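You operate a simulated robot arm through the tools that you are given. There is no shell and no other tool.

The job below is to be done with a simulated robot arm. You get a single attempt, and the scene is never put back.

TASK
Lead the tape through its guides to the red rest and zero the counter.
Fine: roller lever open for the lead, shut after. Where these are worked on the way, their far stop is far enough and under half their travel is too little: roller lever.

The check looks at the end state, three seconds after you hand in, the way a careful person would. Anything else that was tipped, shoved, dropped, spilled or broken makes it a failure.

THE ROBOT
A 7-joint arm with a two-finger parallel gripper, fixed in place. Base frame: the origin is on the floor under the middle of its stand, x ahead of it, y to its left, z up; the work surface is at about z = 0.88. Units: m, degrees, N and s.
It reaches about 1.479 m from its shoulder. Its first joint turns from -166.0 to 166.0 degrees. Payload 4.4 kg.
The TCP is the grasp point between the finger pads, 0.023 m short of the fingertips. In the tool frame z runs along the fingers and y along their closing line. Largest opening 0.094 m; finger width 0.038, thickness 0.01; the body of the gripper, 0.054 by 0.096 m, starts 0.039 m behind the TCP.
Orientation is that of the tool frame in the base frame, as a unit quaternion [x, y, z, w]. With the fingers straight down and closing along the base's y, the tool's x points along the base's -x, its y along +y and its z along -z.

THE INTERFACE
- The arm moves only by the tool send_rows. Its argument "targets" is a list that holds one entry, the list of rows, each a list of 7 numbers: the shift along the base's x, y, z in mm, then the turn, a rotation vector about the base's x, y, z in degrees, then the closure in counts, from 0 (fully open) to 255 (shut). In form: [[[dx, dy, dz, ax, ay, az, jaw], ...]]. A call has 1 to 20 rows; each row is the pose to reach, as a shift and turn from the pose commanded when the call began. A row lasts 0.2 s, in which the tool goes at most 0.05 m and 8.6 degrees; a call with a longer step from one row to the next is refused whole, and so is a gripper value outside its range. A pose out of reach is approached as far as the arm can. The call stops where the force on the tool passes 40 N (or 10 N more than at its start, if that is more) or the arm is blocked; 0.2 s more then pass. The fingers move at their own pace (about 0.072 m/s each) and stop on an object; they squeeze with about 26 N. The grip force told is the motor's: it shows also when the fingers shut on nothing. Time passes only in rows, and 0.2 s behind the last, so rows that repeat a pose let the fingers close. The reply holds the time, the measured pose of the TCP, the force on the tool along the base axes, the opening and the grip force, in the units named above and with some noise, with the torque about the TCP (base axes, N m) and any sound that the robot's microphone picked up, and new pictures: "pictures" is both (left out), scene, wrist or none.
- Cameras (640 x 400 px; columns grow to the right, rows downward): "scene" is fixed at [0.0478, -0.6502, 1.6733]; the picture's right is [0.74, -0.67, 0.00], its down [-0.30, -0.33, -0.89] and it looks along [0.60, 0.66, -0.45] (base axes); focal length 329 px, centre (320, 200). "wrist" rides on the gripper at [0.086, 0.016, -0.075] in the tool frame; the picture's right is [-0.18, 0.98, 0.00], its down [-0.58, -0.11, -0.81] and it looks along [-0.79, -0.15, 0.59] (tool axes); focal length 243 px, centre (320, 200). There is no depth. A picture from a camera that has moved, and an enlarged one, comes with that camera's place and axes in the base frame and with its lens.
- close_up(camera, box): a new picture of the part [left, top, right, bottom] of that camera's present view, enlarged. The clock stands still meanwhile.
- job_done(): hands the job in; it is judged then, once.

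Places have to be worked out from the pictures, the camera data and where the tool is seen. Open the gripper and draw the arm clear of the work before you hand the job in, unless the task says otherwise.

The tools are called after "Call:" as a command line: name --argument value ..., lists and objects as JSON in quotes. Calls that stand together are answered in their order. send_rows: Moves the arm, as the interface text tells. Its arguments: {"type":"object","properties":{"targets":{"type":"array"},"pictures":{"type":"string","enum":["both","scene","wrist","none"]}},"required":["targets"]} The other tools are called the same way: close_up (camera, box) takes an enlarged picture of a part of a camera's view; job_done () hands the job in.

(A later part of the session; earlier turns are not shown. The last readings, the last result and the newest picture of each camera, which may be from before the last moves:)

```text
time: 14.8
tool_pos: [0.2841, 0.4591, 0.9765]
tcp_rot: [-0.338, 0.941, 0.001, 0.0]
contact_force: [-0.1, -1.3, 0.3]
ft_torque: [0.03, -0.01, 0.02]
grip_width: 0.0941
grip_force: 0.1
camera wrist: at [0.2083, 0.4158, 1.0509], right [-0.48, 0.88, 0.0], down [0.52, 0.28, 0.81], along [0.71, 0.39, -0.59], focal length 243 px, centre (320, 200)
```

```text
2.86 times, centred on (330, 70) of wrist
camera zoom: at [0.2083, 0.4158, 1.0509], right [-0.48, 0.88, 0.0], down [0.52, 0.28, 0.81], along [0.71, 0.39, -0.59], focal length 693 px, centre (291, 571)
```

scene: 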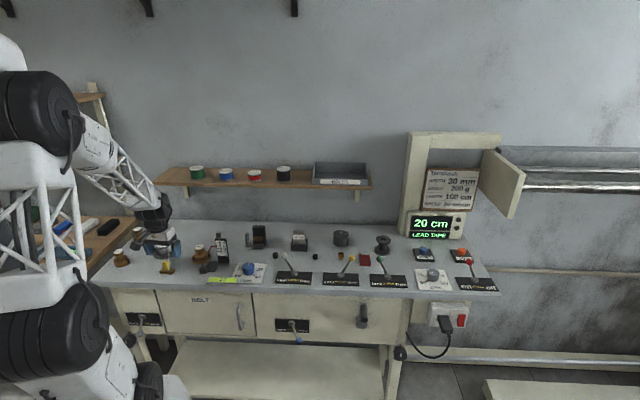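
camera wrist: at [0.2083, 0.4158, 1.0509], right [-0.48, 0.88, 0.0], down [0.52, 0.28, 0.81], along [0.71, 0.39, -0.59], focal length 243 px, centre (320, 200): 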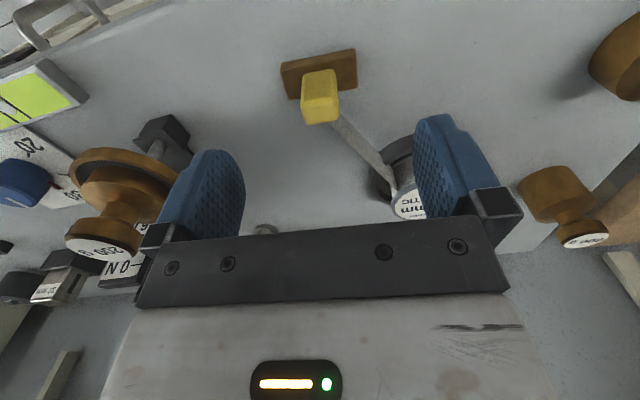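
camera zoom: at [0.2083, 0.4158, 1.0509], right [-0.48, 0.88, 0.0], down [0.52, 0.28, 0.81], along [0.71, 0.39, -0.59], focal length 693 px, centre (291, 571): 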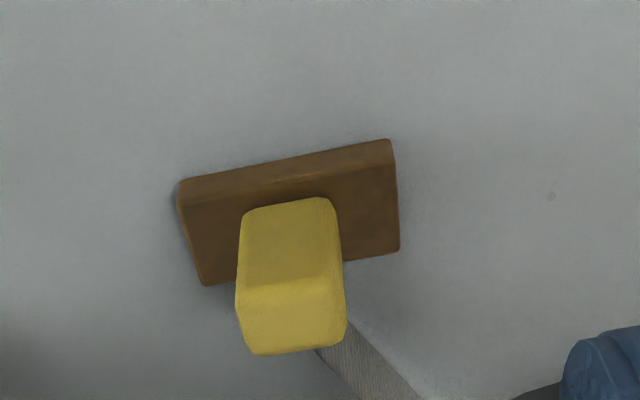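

The tab is centred between the fingers to within about 2 mm and squared up. I go down to z 0.924, so the fingertips stay above the brown rest, and close.

Call:
send_rows --targets '[[[-1, -1, -25, 0, 0, 0, 0], [-1, -1, -45, 0, 0, 0, 0], [-1, -1, -52, 0, 0, 0, 0], [-1, -1, -52, 0, 0, 0, 255], [-1, -1, -52, 0, 0, 0, 255], [-1, -1, -52, 0, 0, 0, 255], [-1, -1, -52, 0, 0, 0, 255]]]' --pictures "both"

Call:
close_up --camera "scene" --box '[130, 220, 220, 290]'

```text
time: 16.4
tool_pos: [0.2814, 0.4555, 0.9264]
tcp_rot: [-0.338, 0.941, 0.002, -0.001]
contact_force: [-1.0, -0.4, 6.8]
ft_torque: [-0.08, 0.02, 0.01]
grip_width: 0.0214
grip_force: 26.0
camera wrist: at [0.206, 0.4143, 0.9999], right [-0.48, 0.88, 0.0], down [0.52, 0.28, 0.81], along [0.7, 0.39, -0.59], focal length 243 px, centre (320, 200)
```

scene: 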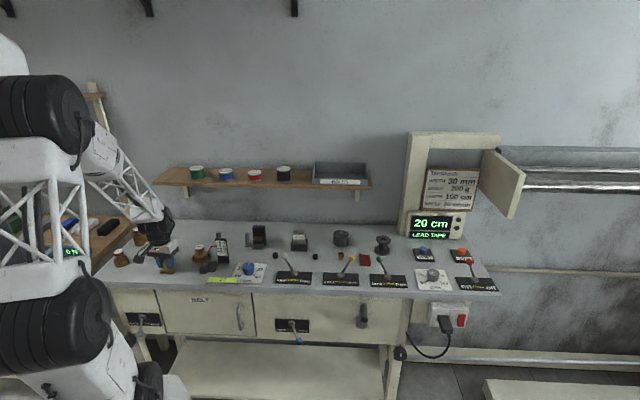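
wrist: 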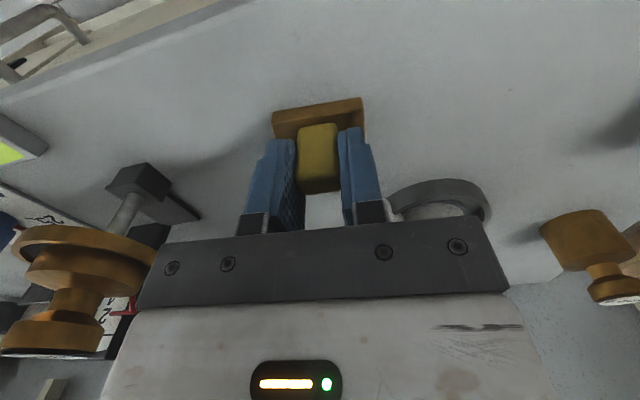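

```text
5.71 times, centred on (175, 255) of scene
camera zoom: at [0.0478, -0.6502, 1.6733], right [0.74, -0.67, 0.0], down [-0.3, -0.33, -0.89], along [0.6, 0.66, -0.45], focal length 1881 px, centre (1149, -114)
```

zoom: 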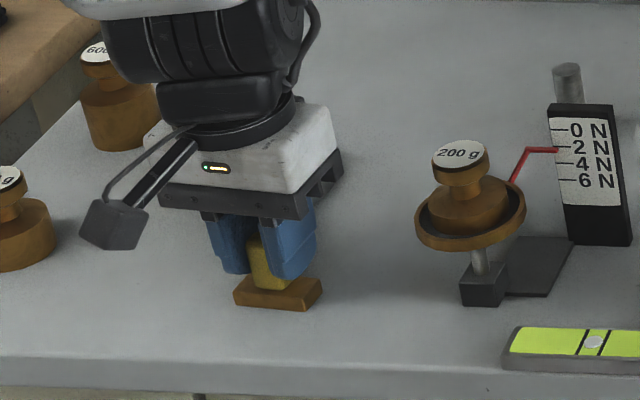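

I have the tab, with an opening of 21 mm. I lift it slightly, turn back square to the bench, and move it to a point in front of the first post, watching the force and the tape.

Call:
send_rows --targets '[[[0, 0, 6, 0, 0, 0, 255], [0, 0, 14, 0, 0, 1, 255], [0, 0, 20, 0, 0, 2, 255], [25, 6, 20, 0, 0, 3, 255], [50, 12, 20, 0, 0, 4, 255], [70, 17, 20, 0, 0, 5, 255], [91, 21, 20, 0, 0, 5, 255]]]' --pictures "both"

Call:
close_up --camera "scene" --box '[130, 220, 230, 290]'

```text
time: 18.0
tool_pos: [0.3726, 0.4795, 0.9479]
tcp_rot: [-0.378, 0.926, 0.002, 0.0]
contact_force: [-1.1, 0.5, -0.7]
ft_torque: [0.03, -0.01, 0.01]
grip_width: 0.0211
grip_force: 25.6
camera wrist: at [0.3015, 0.4297, 1.0215], right [-0.56, 0.83, 0.0], down [0.49, 0.33, 0.81], along [0.67, 0.45, -0.59], focal length 243 px, centre (320, 200)
```

scene: 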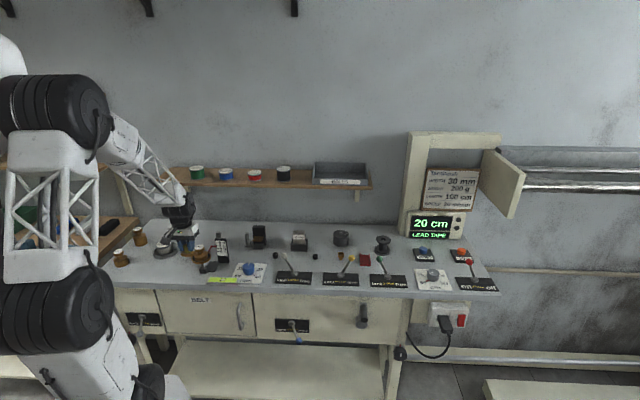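
wrist: 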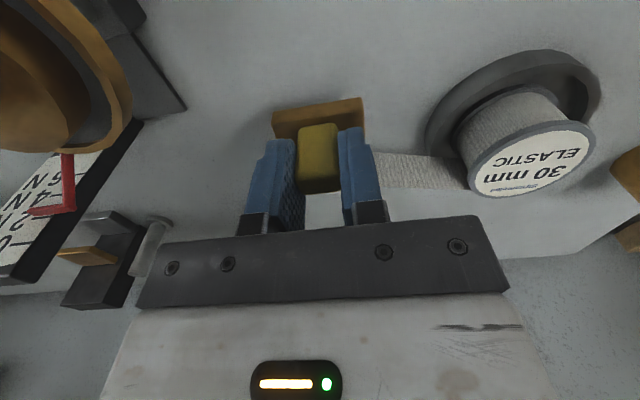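

```text
5.71 times, centred on (180, 255) of scene
camera zoom: at [0.0478, -0.6502, 1.6733], right [0.74, -0.67, 0.0], down [-0.3, -0.33, -0.89], along [0.6, 0.66, -0.45], focal length 1881 px, centre (1120, -114)
```

zoom: 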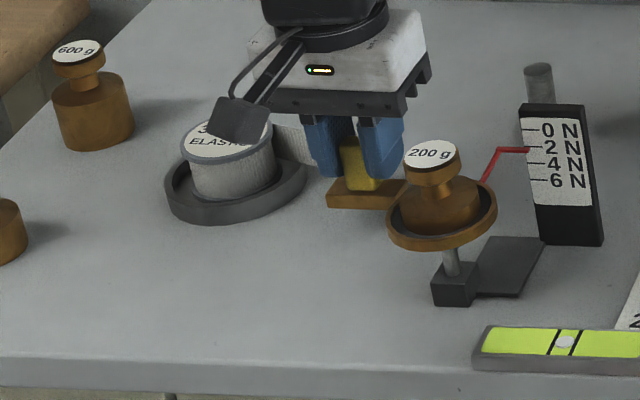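

The brown block turns out to be part of the leader. It is a 48 × 20 mm base with the yellow handle on it, and the tape is fixed to its back side. I move on in front of the first post and watch how the tape runs.

Call:
send_rows --targets '[[[30, 14, 0, 0, 0, 0, 255], [61, 29, 0, 0, 0, 0, 255], [86, 7, 0, 0, 0, 0, 255], [111, -16, 0, 0, 0, 0, 255], [136, -38, 0, 0, 0, 0, 255]]]' --pictures "both"

Call:
close_up --camera "scene" --box '[140, 215, 250, 285]'

Call:
close_up --camera "wrist" --box '[340, 60, 640, 260]'

```text
time: 19.2
tool_pos: [0.5084, 0.4391, 0.9445]
tcp_rot: [-0.379, 0.925, 0.002, -0.002]
contact_force: [-0.3, -0.7, -0.4]
ft_torque: [0.02, 0.01, -0.03]
grip_width: 0.0215
grip_force: 25.9
camera wrist: at [0.4376, 0.3901, 1.0181], right [-0.56, 0.83, 0.0], down [0.49, 0.33, 0.81], along [0.67, 0.45, -0.59], focal length 243 px, centre (320, 200)
```

scene: 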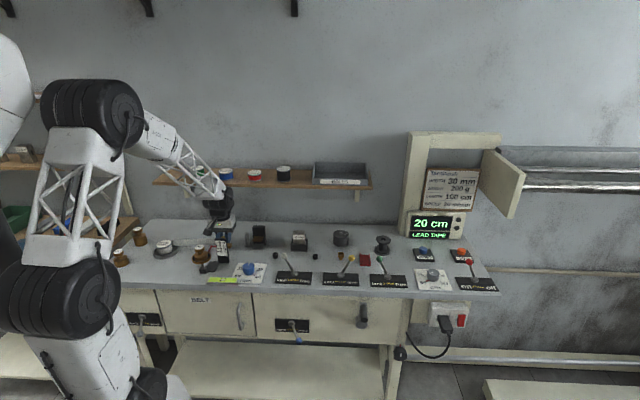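
wrist: 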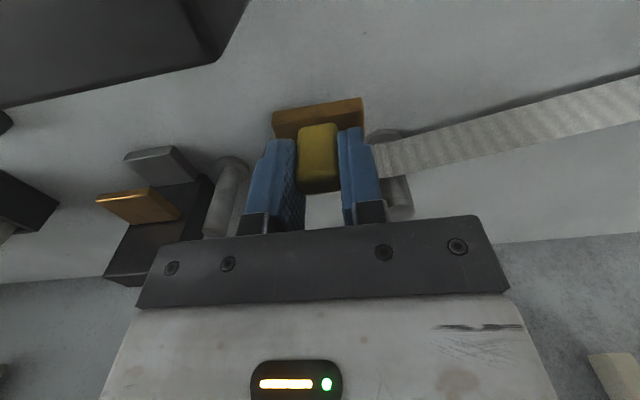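

```text
5.71 times, centred on (195, 250) of scene
camera zoom: at [0.0478, -0.6502, 1.6733], right [0.74, -0.67, 0.0], down [-0.3, -0.33, -0.89], along [0.6, 0.66, -0.45], focal length 1881 px, centre (1034, -86)
```

zoom: 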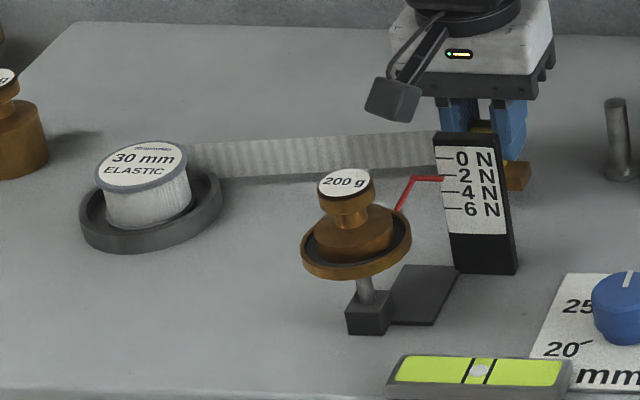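

```text
2.00 times, centred on (490, 160) of wrist
camera zoom: at [0.4376, 0.3901, 1.0181], right [-0.56, 0.83, 0.0], down [0.49, 0.33, 0.81], along [0.67, 0.45, -0.59], focal length 485 px, centre (-20, 280)
```

zoom: 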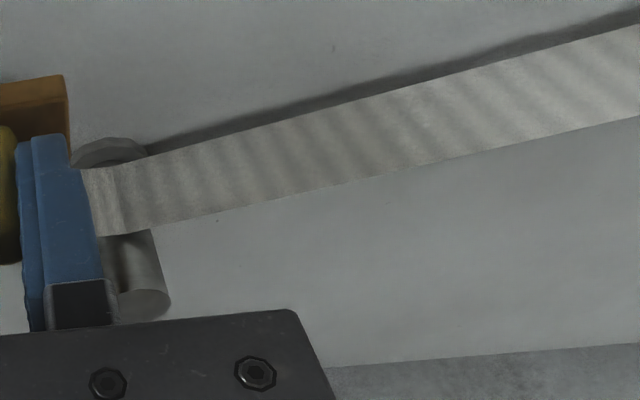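

The tape now bends at S 0.003, N 0.701, which is the front face of the first post, so passing in front is the right side. I go on past the front of the second post and around the front of the gate.

Call:
send_rows --targets '[[[21, -20, 0, 0, 0, 0, 255], [42, -40, 0, 0, 0, 0, 255], [61, -77, 0, 0, 0, 0, 255], [80, -100, 0, 0, 0, 0, 255], [100, -123, 0, 0, 0, 0, 255], [133, -153, 0, 0, 0, 0, 255]]]' --pictures "both"

Call:
close_up --camera "scene" --box '[150, 215, 310, 285]'

Call:
close_up --camera "wrist" --box '[340, 40, 640, 240]'

```text
time: 20.6
tool_pos: [0.641, 0.2873, 0.945]
tcp_rot: [-0.378, 0.926, 0.002, -0.001]
contact_force: [0.3, -0.6, -0.5]
ft_torque: [0.0, 0.0, 0.02]
grip_width: 0.0214
grip_force: 26.2
camera wrist: at [0.5694, 0.2389, 1.019], right [-0.56, 0.83, 0.0], down [0.49, 0.33, 0.81], along [0.67, 0.45, -0.59], focal length 243 px, centre (320, 200)
```

scene: 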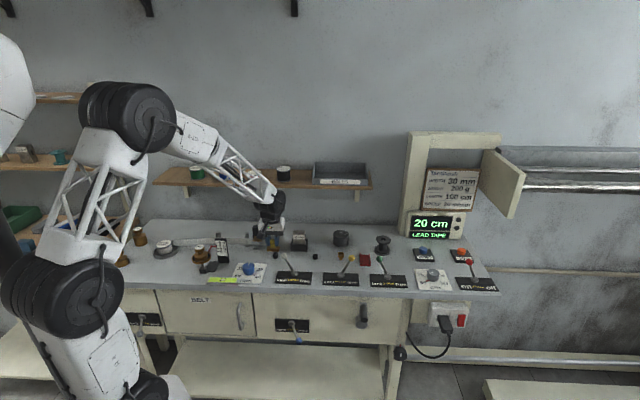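
wrist: 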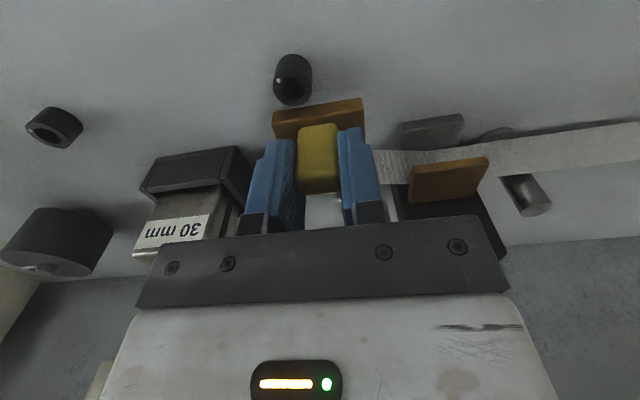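

```text
4.00 times, centred on (230, 250) of scene
camera zoom: at [0.0478, -0.6502, 1.6733], right [0.74, -0.67, 0.0], down [-0.3, -0.33, -0.89], along [0.6, 0.66, -0.45], focal length 1316 px, centre (680, 0)
```

zoom: 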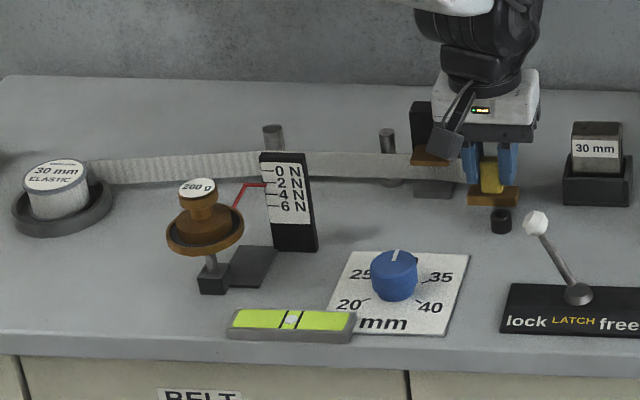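

```text
2.00 times, centred on (490, 140) of wrist
camera zoom: at [0.5694, 0.2389, 1.019], right [-0.56, 0.83, 0.0], down [0.49, 0.33, 0.81], along [0.67, 0.45, -0.59], focal length 485 px, centre (-20, 320)
```

zoom: 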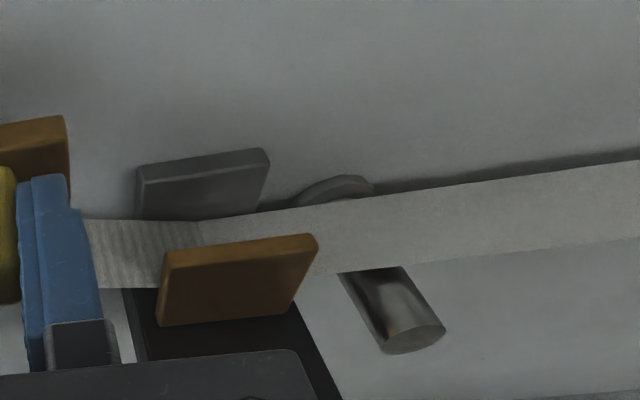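

The tape now lies in front of both posts and between the grey and brass plates of the gate. I carry the leader on in front of the block holder, toward the gap between the drum and the brass cup.

Call:
send_rows --targets '[[[28, -38, 0, 0, 0, 0, 255], [58, -72, 0, 0, 0, 0, 255], [90, -103, 0, 0, 0, 0, 255], [128, -122, 0, 0, 0, 0, 255], [163, -130, 0, 0, 0, 0, 255]]]' --pictures "both"

Call:
close_up --camera "scene" --box '[210, 215, 370, 285]'

Call:
close_up --camera "wrist" --box '[340, 40, 640, 240]'

Call:
close_up --camera "wrist" --box '[0, 40, 300, 240]'

```text
time: 21.8
tool_pos: [0.8039, 0.1549, 0.9464]
tcp_rot: [-0.379, 0.925, 0.001, -0.001]
contact_force: [0.4, -0.7, -1.3]
ft_torque: [0.02, -0.02, 0.03]
grip_width: 0.0212
grip_force: 26.3
camera wrist: at [0.7321, 0.1063, 1.0197], right [-0.56, 0.83, 0.0], down [0.49, 0.33, 0.81], along [0.67, 0.45, -0.59], focal length 243 px, centre (320, 200)
```

scene: 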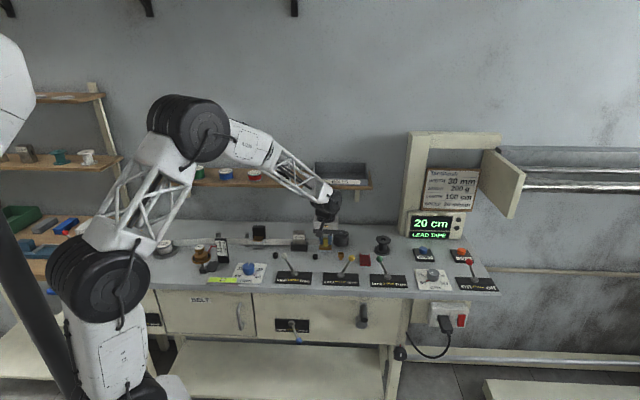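
wrist: 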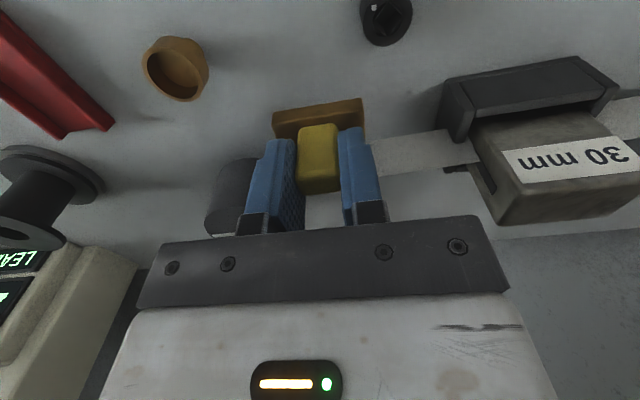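

```text
4.00 times, centred on (290, 250) of scene
camera zoom: at [0.0478, -0.6502, 1.6733], right [0.74, -0.67, 0.0], down [-0.3, -0.33, -0.89], along [0.6, 0.66, -0.45], focal length 1316 px, centre (440, 0)
```

zoom: 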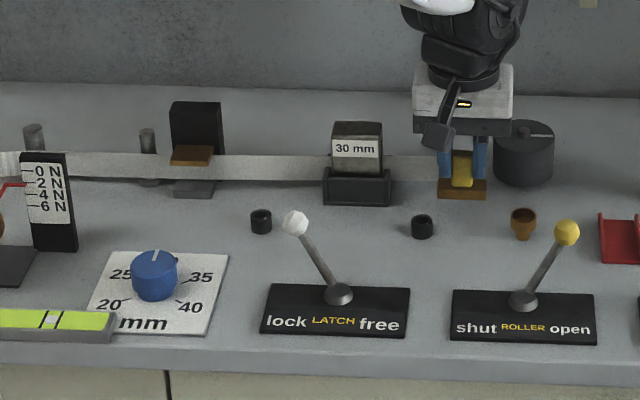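

```text
2.00 times, centred on (490, 140) of wrist
camera zoom: at [0.7321, 0.1063, 1.0197], right [-0.56, 0.83, 0.0], down [0.49, 0.33, 0.81], along [0.67, 0.45, -0.59], focal length 485 px, centre (-20, 320)
```

zoom: 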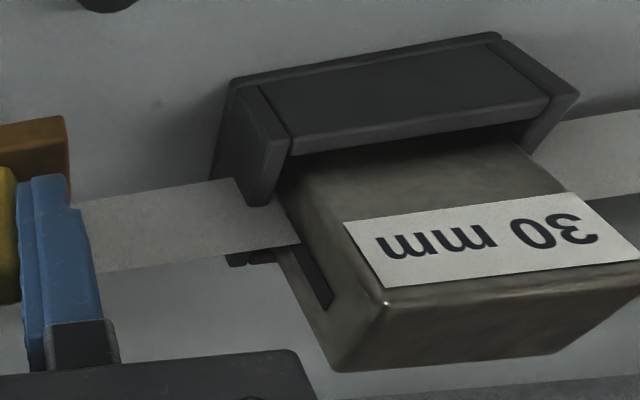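

```text
2.00 times, centred on (150, 140) of wrist
camera zoom: at [0.7321, 0.1063, 1.0197], right [-0.56, 0.83, 0.0], down [0.49, 0.33, 0.81], along [0.67, 0.45, -0.59], focal length 485 px, centre (660, 320)
```

zoom: 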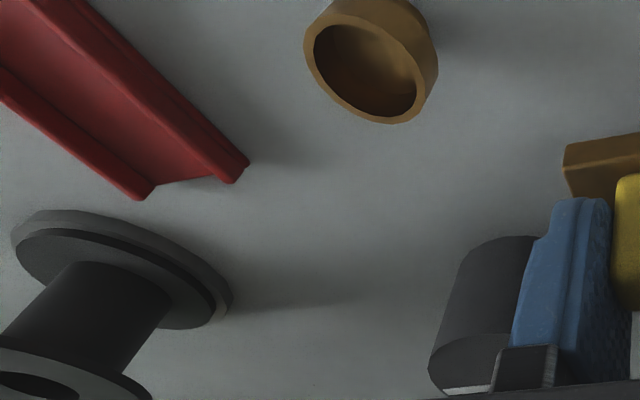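

The tape passes through the gate and the slot of the 30 mm block. I now lead it through the gap between the drum and the brass cup, past the drum.

Call:
send_rows --targets '[[[33, -28, 0, 0, 0, 0, 255], [65, -60, 0, 0, 0, 0, 255], [89, -85, 0, 0, 0, 0, 255], [107, -103, 0, 0, 0, 0, 255]]]' --pictures "both"

Call:
close_up --camera "scene" --box '[280, 215, 420, 285]'

Call:
close_up --camera "wrist" --box '[340, 0, 640, 200]'

Call:
close_up --camera "wrist" --box '[60, 0, 360, 200]'

```text
time: 22.8
tool_pos: [0.9088, 0.0526, 0.9457]
tcp_rot: [-0.378, 0.926, 0.001, -0.001]
contact_force: [0.0, -0.2, -0.5]
ft_torque: [0.03, 0.03, 0.02]
grip_width: 0.0214
grip_force: 26.2
camera wrist: at [0.8373, 0.0037, 1.0193], right [-0.56, 0.83, 0.0], down [0.49, 0.33, 0.81], along [0.67, 0.45, -0.59], focal length 243 px, centre (320, 200)
```

scene: 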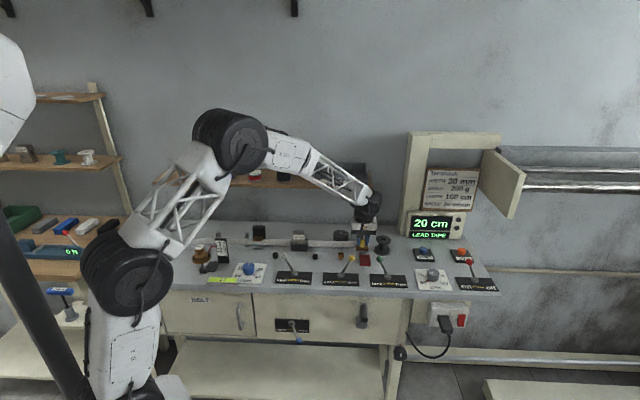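
wrist: 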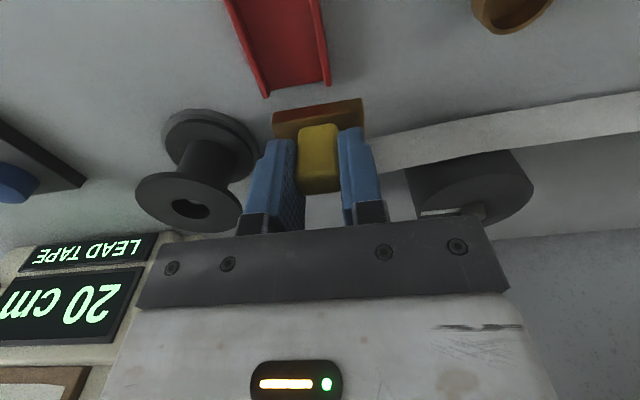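

```text
4.57 times, centred on (350, 250) of scene
camera zoom: at [0.0478, -0.6502, 1.6733], right [0.74, -0.67, 0.0], down [-0.3, -0.33, -0.89], along [0.6, 0.66, -0.45], focal length 1504 px, centre (183, -29)
```

zoom: 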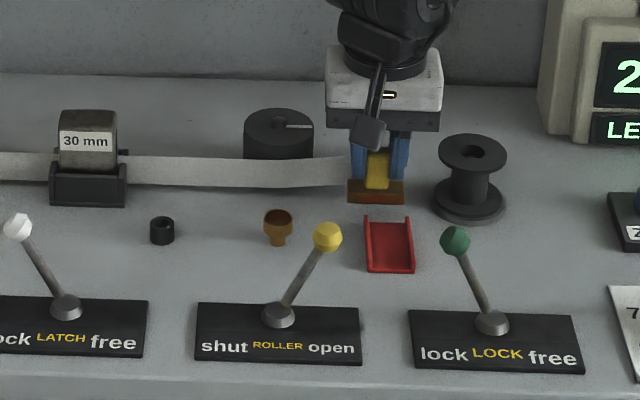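

```text
2.00 times, centred on (490, 100) of wrist
camera zoom: at [0.8373, 0.0037, 1.0193], right [-0.56, 0.83, 0.0], down [0.49, 0.33, 0.81], along [0.67, 0.45, -0.59], focal length 485 px, centre (-20, 400)
```

zoom: 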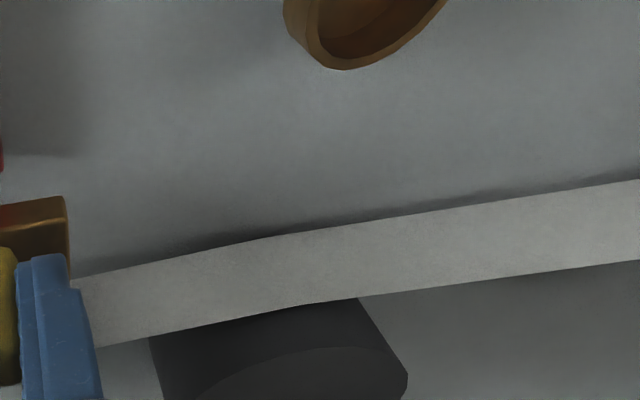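

```text
2.00 times, centred on (210, 100) of wrist
camera zoom: at [0.8373, 0.0037, 1.0193], right [-0.56, 0.83, 0.0], down [0.49, 0.33, 0.81], along [0.67, 0.45, -0.59], focal length 485 px, centre (540, 400)
```

zoom: 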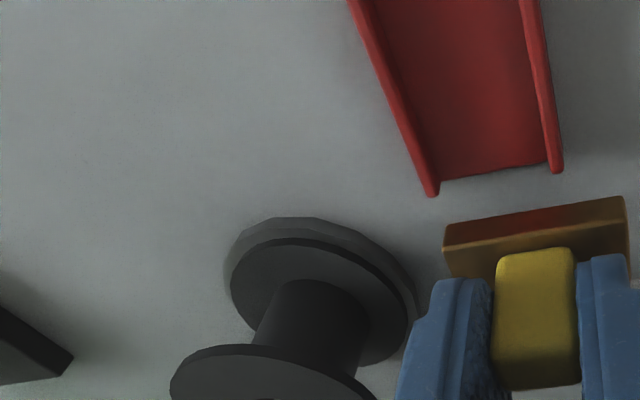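

The tape now runs across the front of the drum. The red rest is a channel about 32 mm wide, centred near S 0.612, N 0.636, with its long axis toward the wall. I turn the leader 90° so its 48 mm base lies along the channel with the tape side facing the drum.

Call:
send_rows --targets '[[[0, 0, 3, 0, 0, 8.2, 255], [0, 0, 6, 0, 0, 16.4, 255], [0, 0, 10, 0, 0, 24.6, 255], [0, 0, 10, 0, 0, 32.8, 255], [0, 0, 10, 0, 0, 41, 255], [0, 0, 10, 0, 0, 49.2, 255], [0, 0, 10, 0, 0, 57.4, 255], [0, 0, 10, 0, 0, 65.6, 255], [0, 0, 10, 0, 0, 73.8, 255], [0, 0, 10, 0, 0, 82, 255], [0, 0, 10, 0, 0, 90, 255]]]' --pictures "both"

Call:
close_up --camera "scene" --box '[280, 215, 420, 285]'

Call:
close_up --camera "wrist" --box '[180, 0, 480, 200]'

```text
time: 25.2
tool_pos: [0.9101, 0.0545, 0.9573]
tcp_rot: [0.923, -0.386, 0.0, 0.002]
contact_force: [-0.1, 0.3, -1.4]
ft_torque: [0.0, -0.01, 0.0]
grip_width: 0.0215
grip_force: 26.6
camera wrist: at [0.9613, -0.0191, 1.03], right [-0.83, -0.56, 0.0], down [-0.33, 0.49, 0.81], along [-0.45, 0.67, -0.59], focal length 243 px, centre (320, 200)
```

scene: 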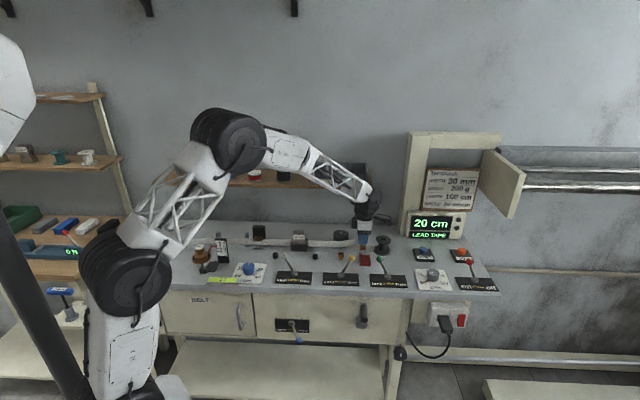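
wrist: 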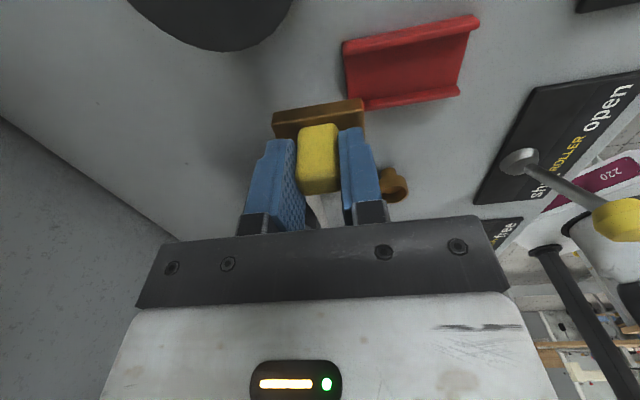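

```text
4.57 times, centred on (350, 250) of scene
camera zoom: at [0.0478, -0.6502, 1.6733], right [0.74, -0.67, 0.0], down [-0.3, -0.33, -0.89], along [0.6, 0.66, -0.45], focal length 1504 px, centre (183, -29)
```

zoom: 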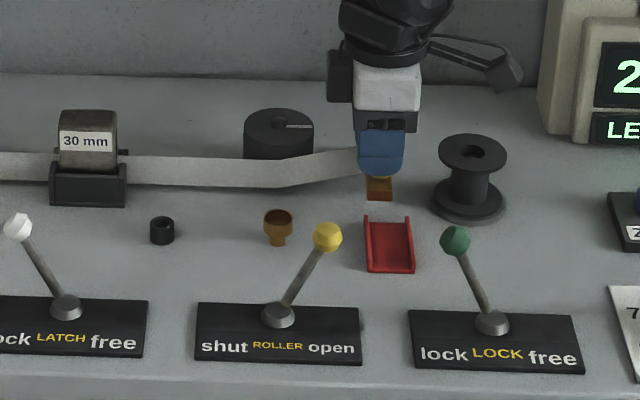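

```text
2.00 times, centred on (330, 100) of wrist
camera zoom: at [0.9613, -0.0191, 1.03], right [-0.83, -0.56, 0.0], down [-0.33, 0.49, 0.81], along [-0.45, 0.67, -0.59], focal length 485 px, centre (300, 400)
```

zoom: 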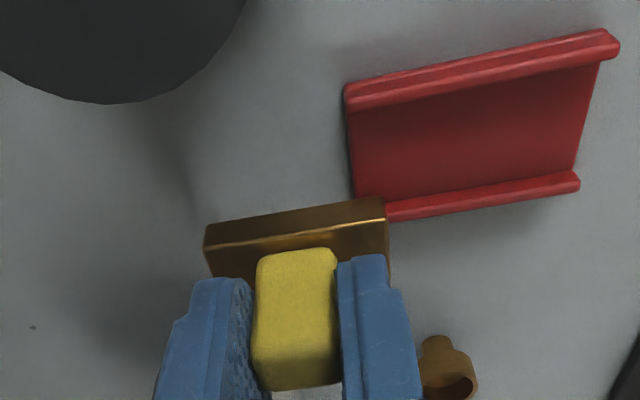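

The leader is turned, and its base sits about 2 mm off the TCP toward the right. I move it over the centre of the red channel and check before lowering.

Call:
send_rows --targets '[[[-10, -15, 0, 0, 0, 0, 255], [-20, -30, 0, 0, 0, 0, 255], [-29, -43, 0, 0, 0, 0, 255], [-29, -43, -12, 0, 0, 0, 255]]]' --pictures "both"

Call:
close_up --camera "scene" --box '[320, 225, 400, 285]'

Call:
close_up --camera "wrist" --box '[220, 40, 420, 180]'

```text
time: 26.2
tool_pos: [0.8826, 0.0107, 0.9444]
tcp_rot: [0.922, -0.387, -0.001, 0.002]
contact_force: [-0.3, -0.3, -0.4]
ft_torque: [-0.02, -0.01, 0.01]
grip_width: 0.0214
grip_force: 26.3
camera wrist: at [0.9334, -0.0621, 1.019], right [-0.83, -0.56, 0.0], down [-0.33, 0.49, 0.81], along [-0.45, 0.67, -0.59], focal length 243 px, centre (320, 200)
```

scene: 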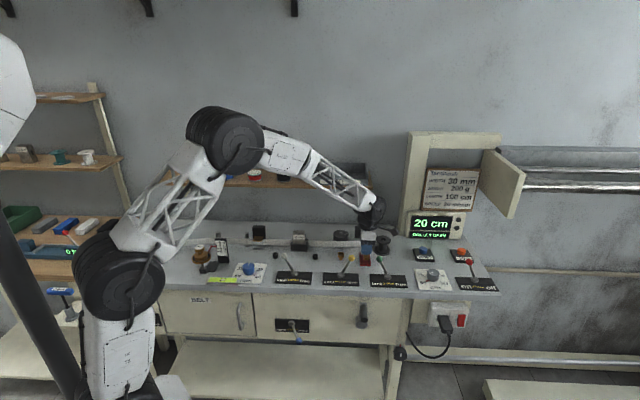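
wrist: 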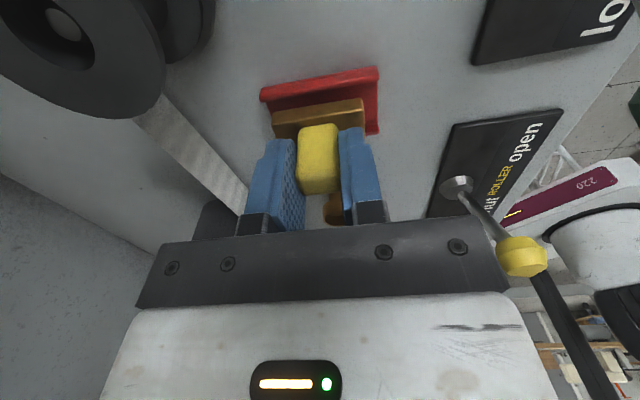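

```text
6.67 times, centred on (360, 255) of scene
camera zoom: at [0.0478, -0.6502, 1.6733], right [0.74, -0.67, 0.0], down [-0.3, -0.33, -0.89], along [0.6, 0.66, -0.45], focal length 2194 px, centre (53, -167)
```

zoom: 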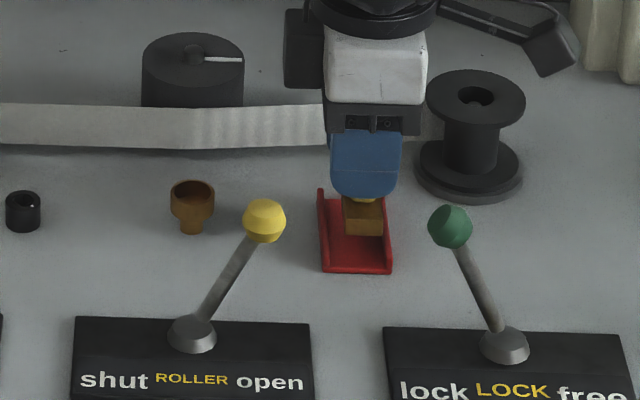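

```text
2.86 times, centred on (320, 110) of wrist
camera zoom: at [0.9334, -0.0621, 1.019], right [-0.83, -0.56, 0.0], down [-0.33, 0.49, 0.81], along [-0.45, 0.67, -0.59], focal length 693 px, centre (320, 457)
```

zoom: 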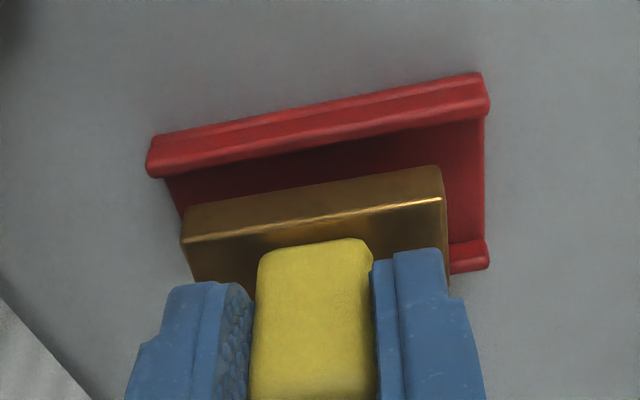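

A strip of tape now seems to run past the gripper toward the take-up spool. I look at that before lowering.

Call:
close_up --camera "wrist" --box '[60, 0, 320, 220]'

Call:
close_up --camera "scene" --box '[340, 225, 400, 260]'

```text
1.82 times, centred on (190, 110) of wrist
camera zoom: at [0.9334, -0.0621, 1.019], right [-0.83, -0.56, 0.0], down [-0.33, 0.49, 0.81], along [-0.45, 0.67, -0.59], focal length 441 px, centre (556, 364)
```

zoom: 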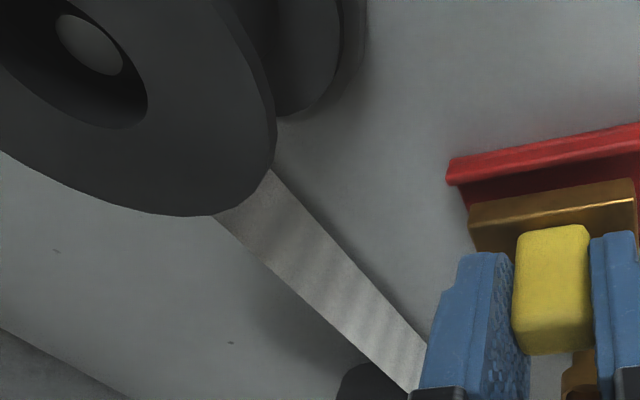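

```text
10.67 times, centred on (370, 242) of scene
camera zoom: at [0.0478, -0.6502, 1.6733], right [0.74, -0.67, 0.0], down [-0.3, -0.33, -0.89], along [0.6, 0.66, -0.45], focal length 3510 px, centre (-213, -253)
```

zoom: 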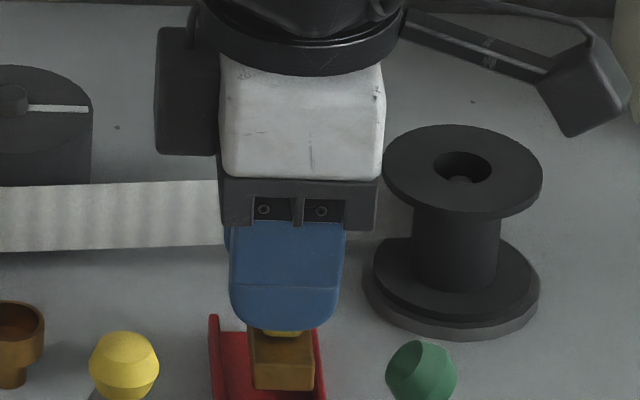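

The tape now runs from the drum straight to the take-up spool, and the lower line of the display looks different. I read the display.

Call:
close_up --camera "scene" --box '[400, 205, 480, 250]'

Call:
close_up --camera "scene" --box '[140, 215, 360, 290]'

```text
8.00 times, centred on (440, 228) of scene
camera zoom: at [0.0478, -0.6502, 1.6733], right [0.74, -0.67, 0.0], down [-0.3, -0.33, -0.89], along [0.6, 0.66, -0.45], focal length 2633 px, centre (-640, -20)
```

zoom: 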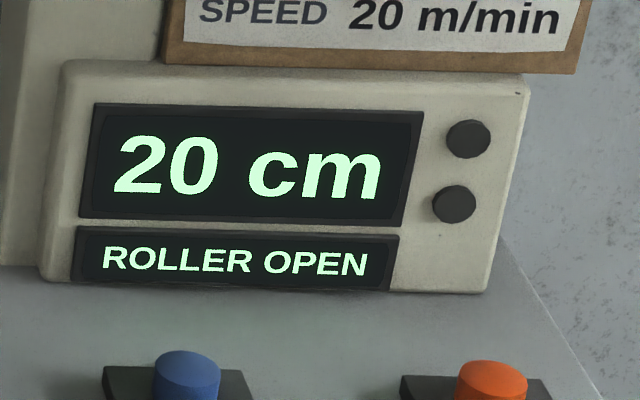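

```text
2.91 times, centred on (250, 252) of scene
camera zoom: at [0.0478, -0.6502, 1.6733], right [0.74, -0.67, 0.0], down [-0.3, -0.33, -0.89], along [0.6, 0.66, -0.45], focal length 957 px, centre (524, 47)
```

zoom: 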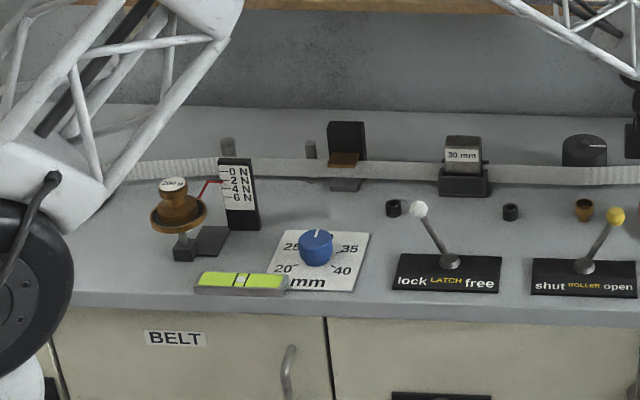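

The display now reads "ROLLER OPEN", so the lead is accepted and the roller has to be shut next. I shift 2.5 mm left to centre the base and lower it gently into the red channel.

Call:
send_rows --targets '[[[-2, 2, -3, 0, 0, 0, 255], [-2, 2, -7, 0, 0, 0, 255], [-2, 2, -10, 0, 0, 0, 255], [-2, 2, -12, 0, 0, 0, 255]]]' --pictures "both"

Call:
close_up --camera "scene" --box '[340, 235, 400, 280]'

Call:
close_up --camera "wrist" --box '[220, 40, 420, 180]'

```text
time: 27.2
tool_pos: [0.8799, 0.0134, 0.9324]
tcp_rot: [0.922, -0.386, -0.001, 0.001]
contact_force: [0.1, 0.3, -0.1]
ft_torque: [0.01, 0.01, -0.01]
grip_width: 0.0213
grip_force: 25.9
camera wrist: at [0.9311, -0.0606, 1.0065], right [-0.83, -0.56, 0.0], down [-0.33, 0.49, 0.81], along [-0.45, 0.67, -0.59], focal length 243 px, centre (320, 200)
```

scene: 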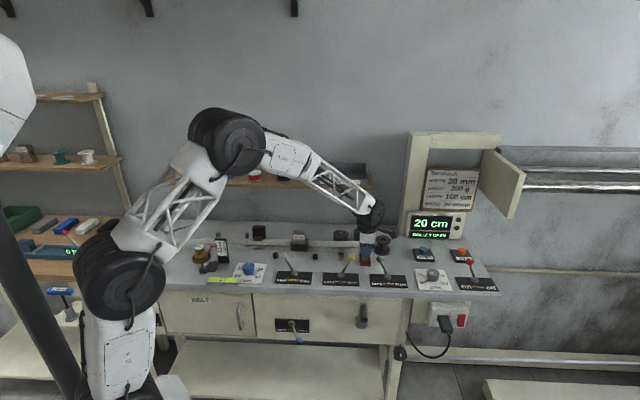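
wrist: 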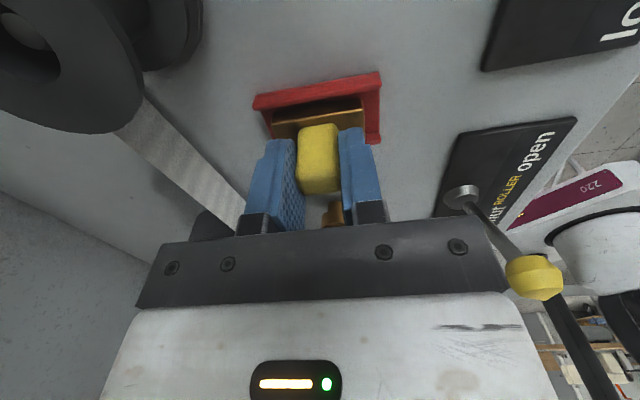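

```text
8.89 times, centred on (370, 258) of scene
camera zoom: at [0.0478, -0.6502, 1.6733], right [0.74, -0.67, 0.0], down [-0.3, -0.33, -0.89], along [0.6, 0.66, -0.45], focal length 2925 px, centre (-124, -311)
```

zoom: 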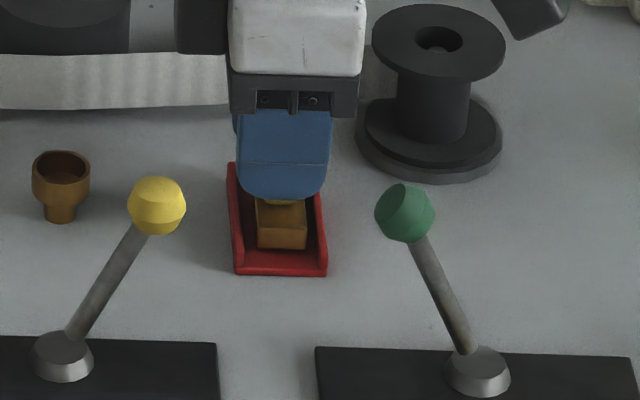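

```text
2.86 times, centred on (320, 110) of wrist
camera zoom: at [0.9311, -0.0606, 1.0065], right [-0.83, -0.56, 0.0], down [-0.33, 0.49, 0.81], along [-0.45, 0.67, -0.59], focal length 693 px, centre (320, 457)
```

zoom: 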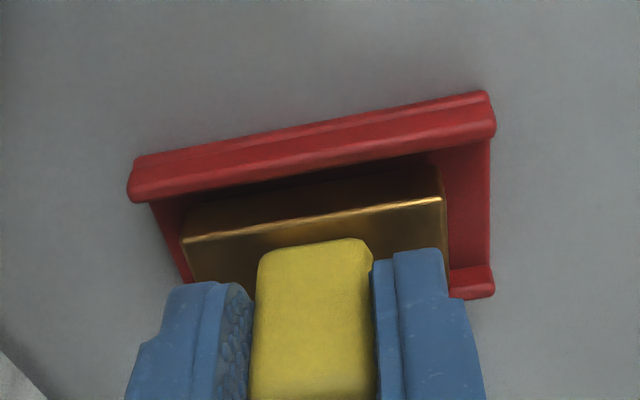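

The base is centred between the red walls with no contact yet. I lower it another 2–3 mm to seat it.

Call:
send_rows --targets '[[[0, 0, -1, 0, 0, 0, 255], [0, 0, -2, 0, 0, 0, 255]]]' --pictures "none"

```text
time: 27.8
tool_pos: [0.8797, 0.0118, 0.9298]
tcp_rot: [0.922, -0.387, 0.0, 0.001]
contact_force: [-0.6, -0.3, 0.3]
ft_torque: [-0.04, 0.02, 0.01]
grip_width: 0.0215
grip_force: 25.6
```

There is still no contact at z 0.930, so I go down in further 1 mm steps.

Call:
send_rows --targets '[[[0, 0, -1, 0, 0, 0, 255], [0, 0, -2, 0, 0, 0, 255]]]' --pictures "none"

```text
time: 28.4
tool_pos: [0.8808, 0.0128, 0.9296]
tcp_rot: [0.922, -0.387, 0.001, 0.001]
contact_force: [-4.1, -0.3, 19.8]
ft_torque: [0.09, 0.08, -0.01]
grip_width: 0.0214
grip_force: 26.3
```

It is seated, with 20 N upward from the floor of the rest. I ease off 1.5 mm, open the fingers only partway so they stay clear of the tape behind, and lift straight up.

Call:
send_rows --targets '[[[0, 0, 1.5, 0, 0, 0, 255], [0, 0, 1.5, 0, 0, 0, 140], [0, 0, 1.5, 0, 0, 0, 140], [0, 0, 1.5, 0, 0, 0, 140]]]' --pictures "both"

Call:
close_up --camera "wrist" --box '[180, 20, 460, 200]'

```text
time: 29.4
tool_pos: [0.8807, 0.0122, 0.9294]
tcp_rot: [0.922, -0.387, -0.001, 0.002]
contact_force: [-0.1, 0.1, -0.4]
ft_torque: [0.0, -0.01, 0.02]
grip_width: 0.0426
grip_force: 0.0
camera wrist: at [0.9307, -0.0607, 1.0034], right [-0.83, -0.56, 0.0], down [-0.33, 0.49, 0.81], along [-0.45, 0.67, -0.59], focal length 243 px, centre (320, 200)
```

scene: 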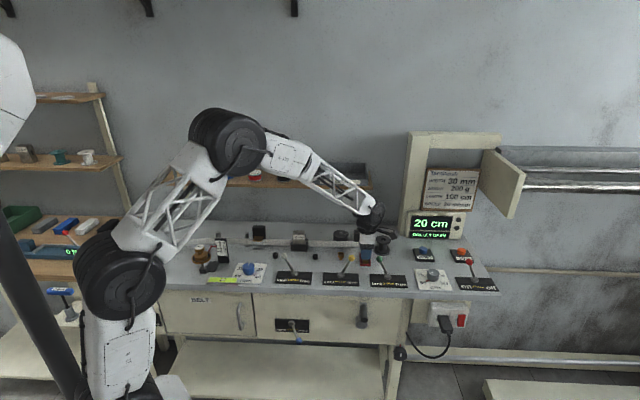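
wrist: 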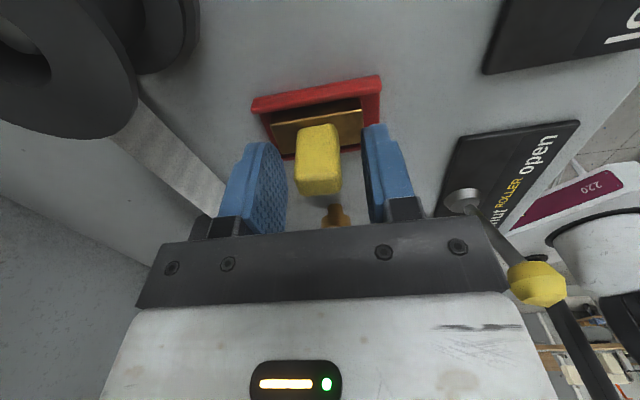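

```text
2.22 times, centred on (320, 110) of wrist
camera zoom: at [0.9307, -0.0607, 1.0034], right [-0.83, -0.56, 0.0], down [-0.33, 0.49, 0.81], along [-0.45, 0.67, -0.59], focal length 539 px, centre (320, 400)
```

zoom: 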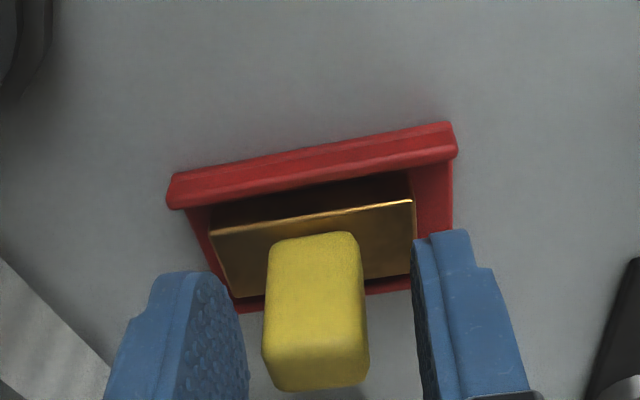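

The leader stands upright in the red rest. I lift clear, turn back square, close the fingers and go to the right side of the yellow roller knob.

Call:
send_rows --targets '[[[0, 0, 20, 0, 0, 0, 140], [0, 0, 50, 0, 0, 0, 140], [0, 0, 85, 0, 0, 0, 140], [0, 0, 105, 0, 0, 0, 140], [-7, -6, 105, 0, 0, -8.2, 255], [-14, -12, 105, 0, 0, -16.4, 255], [-21, -18, 105, 0, 0, -24.6, 255], [-28, -24, 105, 0, 0, -32.8, 255], [-35, -30, 105, 0, 0, -41, 255], [-42, -36, 105, 0, 0, -49.2, 255], [-49, -42, 105, 0, 0, -57.4, 255], [-56, -48, 105, 0, 0, -65.6, 255], [-63, -55, 105, 0, 0, -73.8, 255], [-70, -61, 105, 0, 0, -82, 255], [-76, -67, 105, 0, 0, -90, 255]]]' --pictures "both"

Call:
close_up --camera "scene" --box '[290, 215, 420, 290]'

Call:
close_up --camera "wrist" --box '[200, 0, 480, 180]'

```text
time: 32.6
tool_pos: [0.8034, -0.055, 1.0341]
tcp_rot: [-0.377, 0.926, 0.002, -0.001]
contact_force: [-0.2, -0.1, 0.3]
ft_torque: [-0.01, 0.0, 0.0]
grip_width: 0.0002
grip_force: 25.8
camera wrist: at [0.7322, -0.1039, 1.1083], right [-0.56, 0.83, 0.0], down [0.49, 0.33, 0.81], along [0.67, 0.45, -0.59], focal length 243 px, centre (320, 200)
```

scene: 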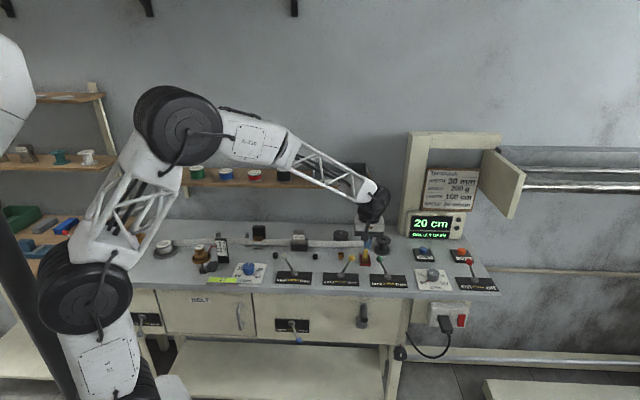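
wrist: 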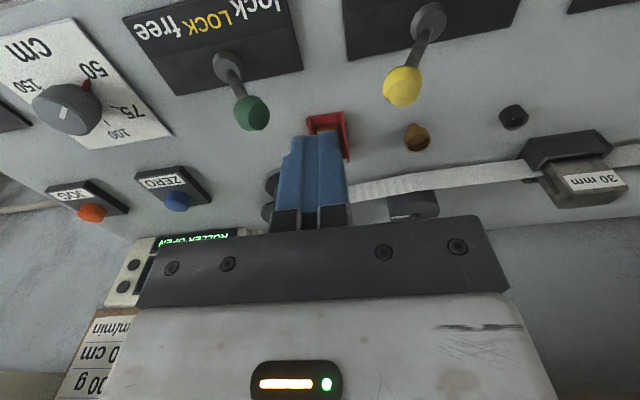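

```text
4.92 times, centred on (355, 252) of scene
camera zoom: at [0.0478, -0.6502, 1.6733], right [0.74, -0.67, 0.0], down [-0.3, -0.33, -0.89], along [0.6, 0.66, -0.45], focal length 1620 px, centre (148, -58)
```

zoom: 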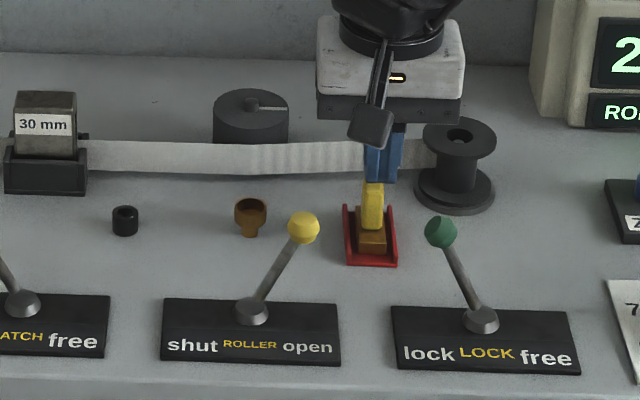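

```text
2.22 times, centred on (340, 90) of wrist
camera zoom: at [0.7322, -0.1039, 1.1083], right [-0.56, 0.83, 0.0], down [0.49, 0.33, 0.81], along [0.67, 0.45, -0.59], focal length 539 px, centre (276, 444)
```

zoom: 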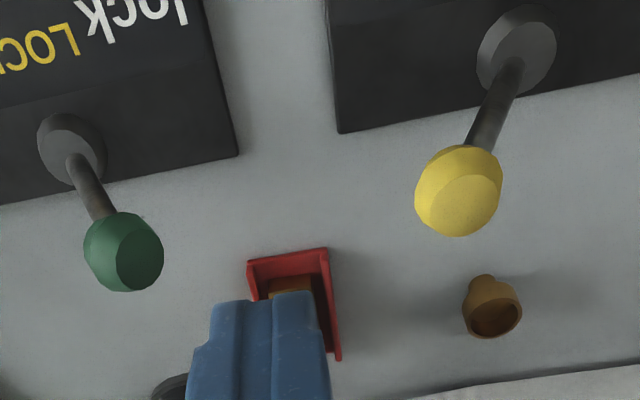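

The yellow knob stands at S 0.552 and the green one at 0.651, with the closed fingers between them at 0.602. I go down and push the yellow knob left to "shut".

Call:
send_rows --targets '[[[0, 0, -33, 0, 0, 0, 255], [0, 0, -66, 0, 0, 0, 255], [-10, 10, -66, 0, 0, 0, 255], [-20, 20, -66, 0, 0, 0, 255], [-29, 30, -66, 0, 0, 0, 255], [-39, 39, -66, 0, 0, 0, 255], [-48, 49, -66, 0, 0, 0, 255], [-57, 58, -66, 0, 0, 0, 255], [-66, 67, -66, 0, 0, 0, 255]]]' --pictures "scene"

Call:
close_up --camera "scene" --box '[290, 215, 420, 290]'

```text
time: 34.6
tool_pos: [0.7378, 0.0136, 0.9683]
tcp_rot: [-0.379, 0.926, 0.002, -0.001]
contact_force: [-0.4, -0.3, -0.6]
ft_torque: [0.0, 0.01, 0.04]
grip_width: 0.0
grip_force: 26.2
```

scene: 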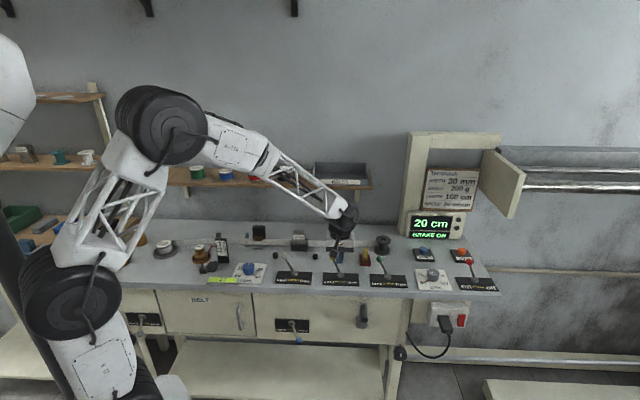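

```text
4.92 times, centred on (355, 252) of scene
camera zoom: at [0.0478, -0.6502, 1.6733], right [0.74, -0.67, 0.0], down [-0.3, -0.33, -0.89], along [0.6, 0.66, -0.45], focal length 1620 px, centre (148, -58)
```

zoom: 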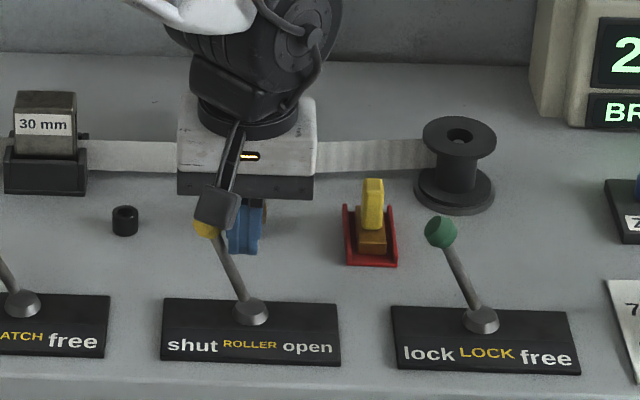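

The lever is over and the display has moved on to the next step, but there is no force on the fingers. I press a few millimetres further to be sure it is at its stop.

Call:
send_rows --targets '[[[-2, 2, 0, 0, 0, 0, 255], [-4, 4, 0, 0, 0, 0, 255], [-5, 5, 0, 0, 0, 0, 255]]]' --pictures "none"

```text
time: 35.5
tool_pos: [0.7337, 0.0168, 0.9695]
tcp_rot: [-0.378, 0.926, 0.001, 0.001]
contact_force: [12.6, -14.5, -3.3]
ft_torque: [-0.08, -0.03, 0.05]
grip_width: 0.0
grip_force: 26.3
stopped in row 3: the force on the tool passed its limit at 41 N (the readings are from after the stop); the commanded pose is now the measured one
```

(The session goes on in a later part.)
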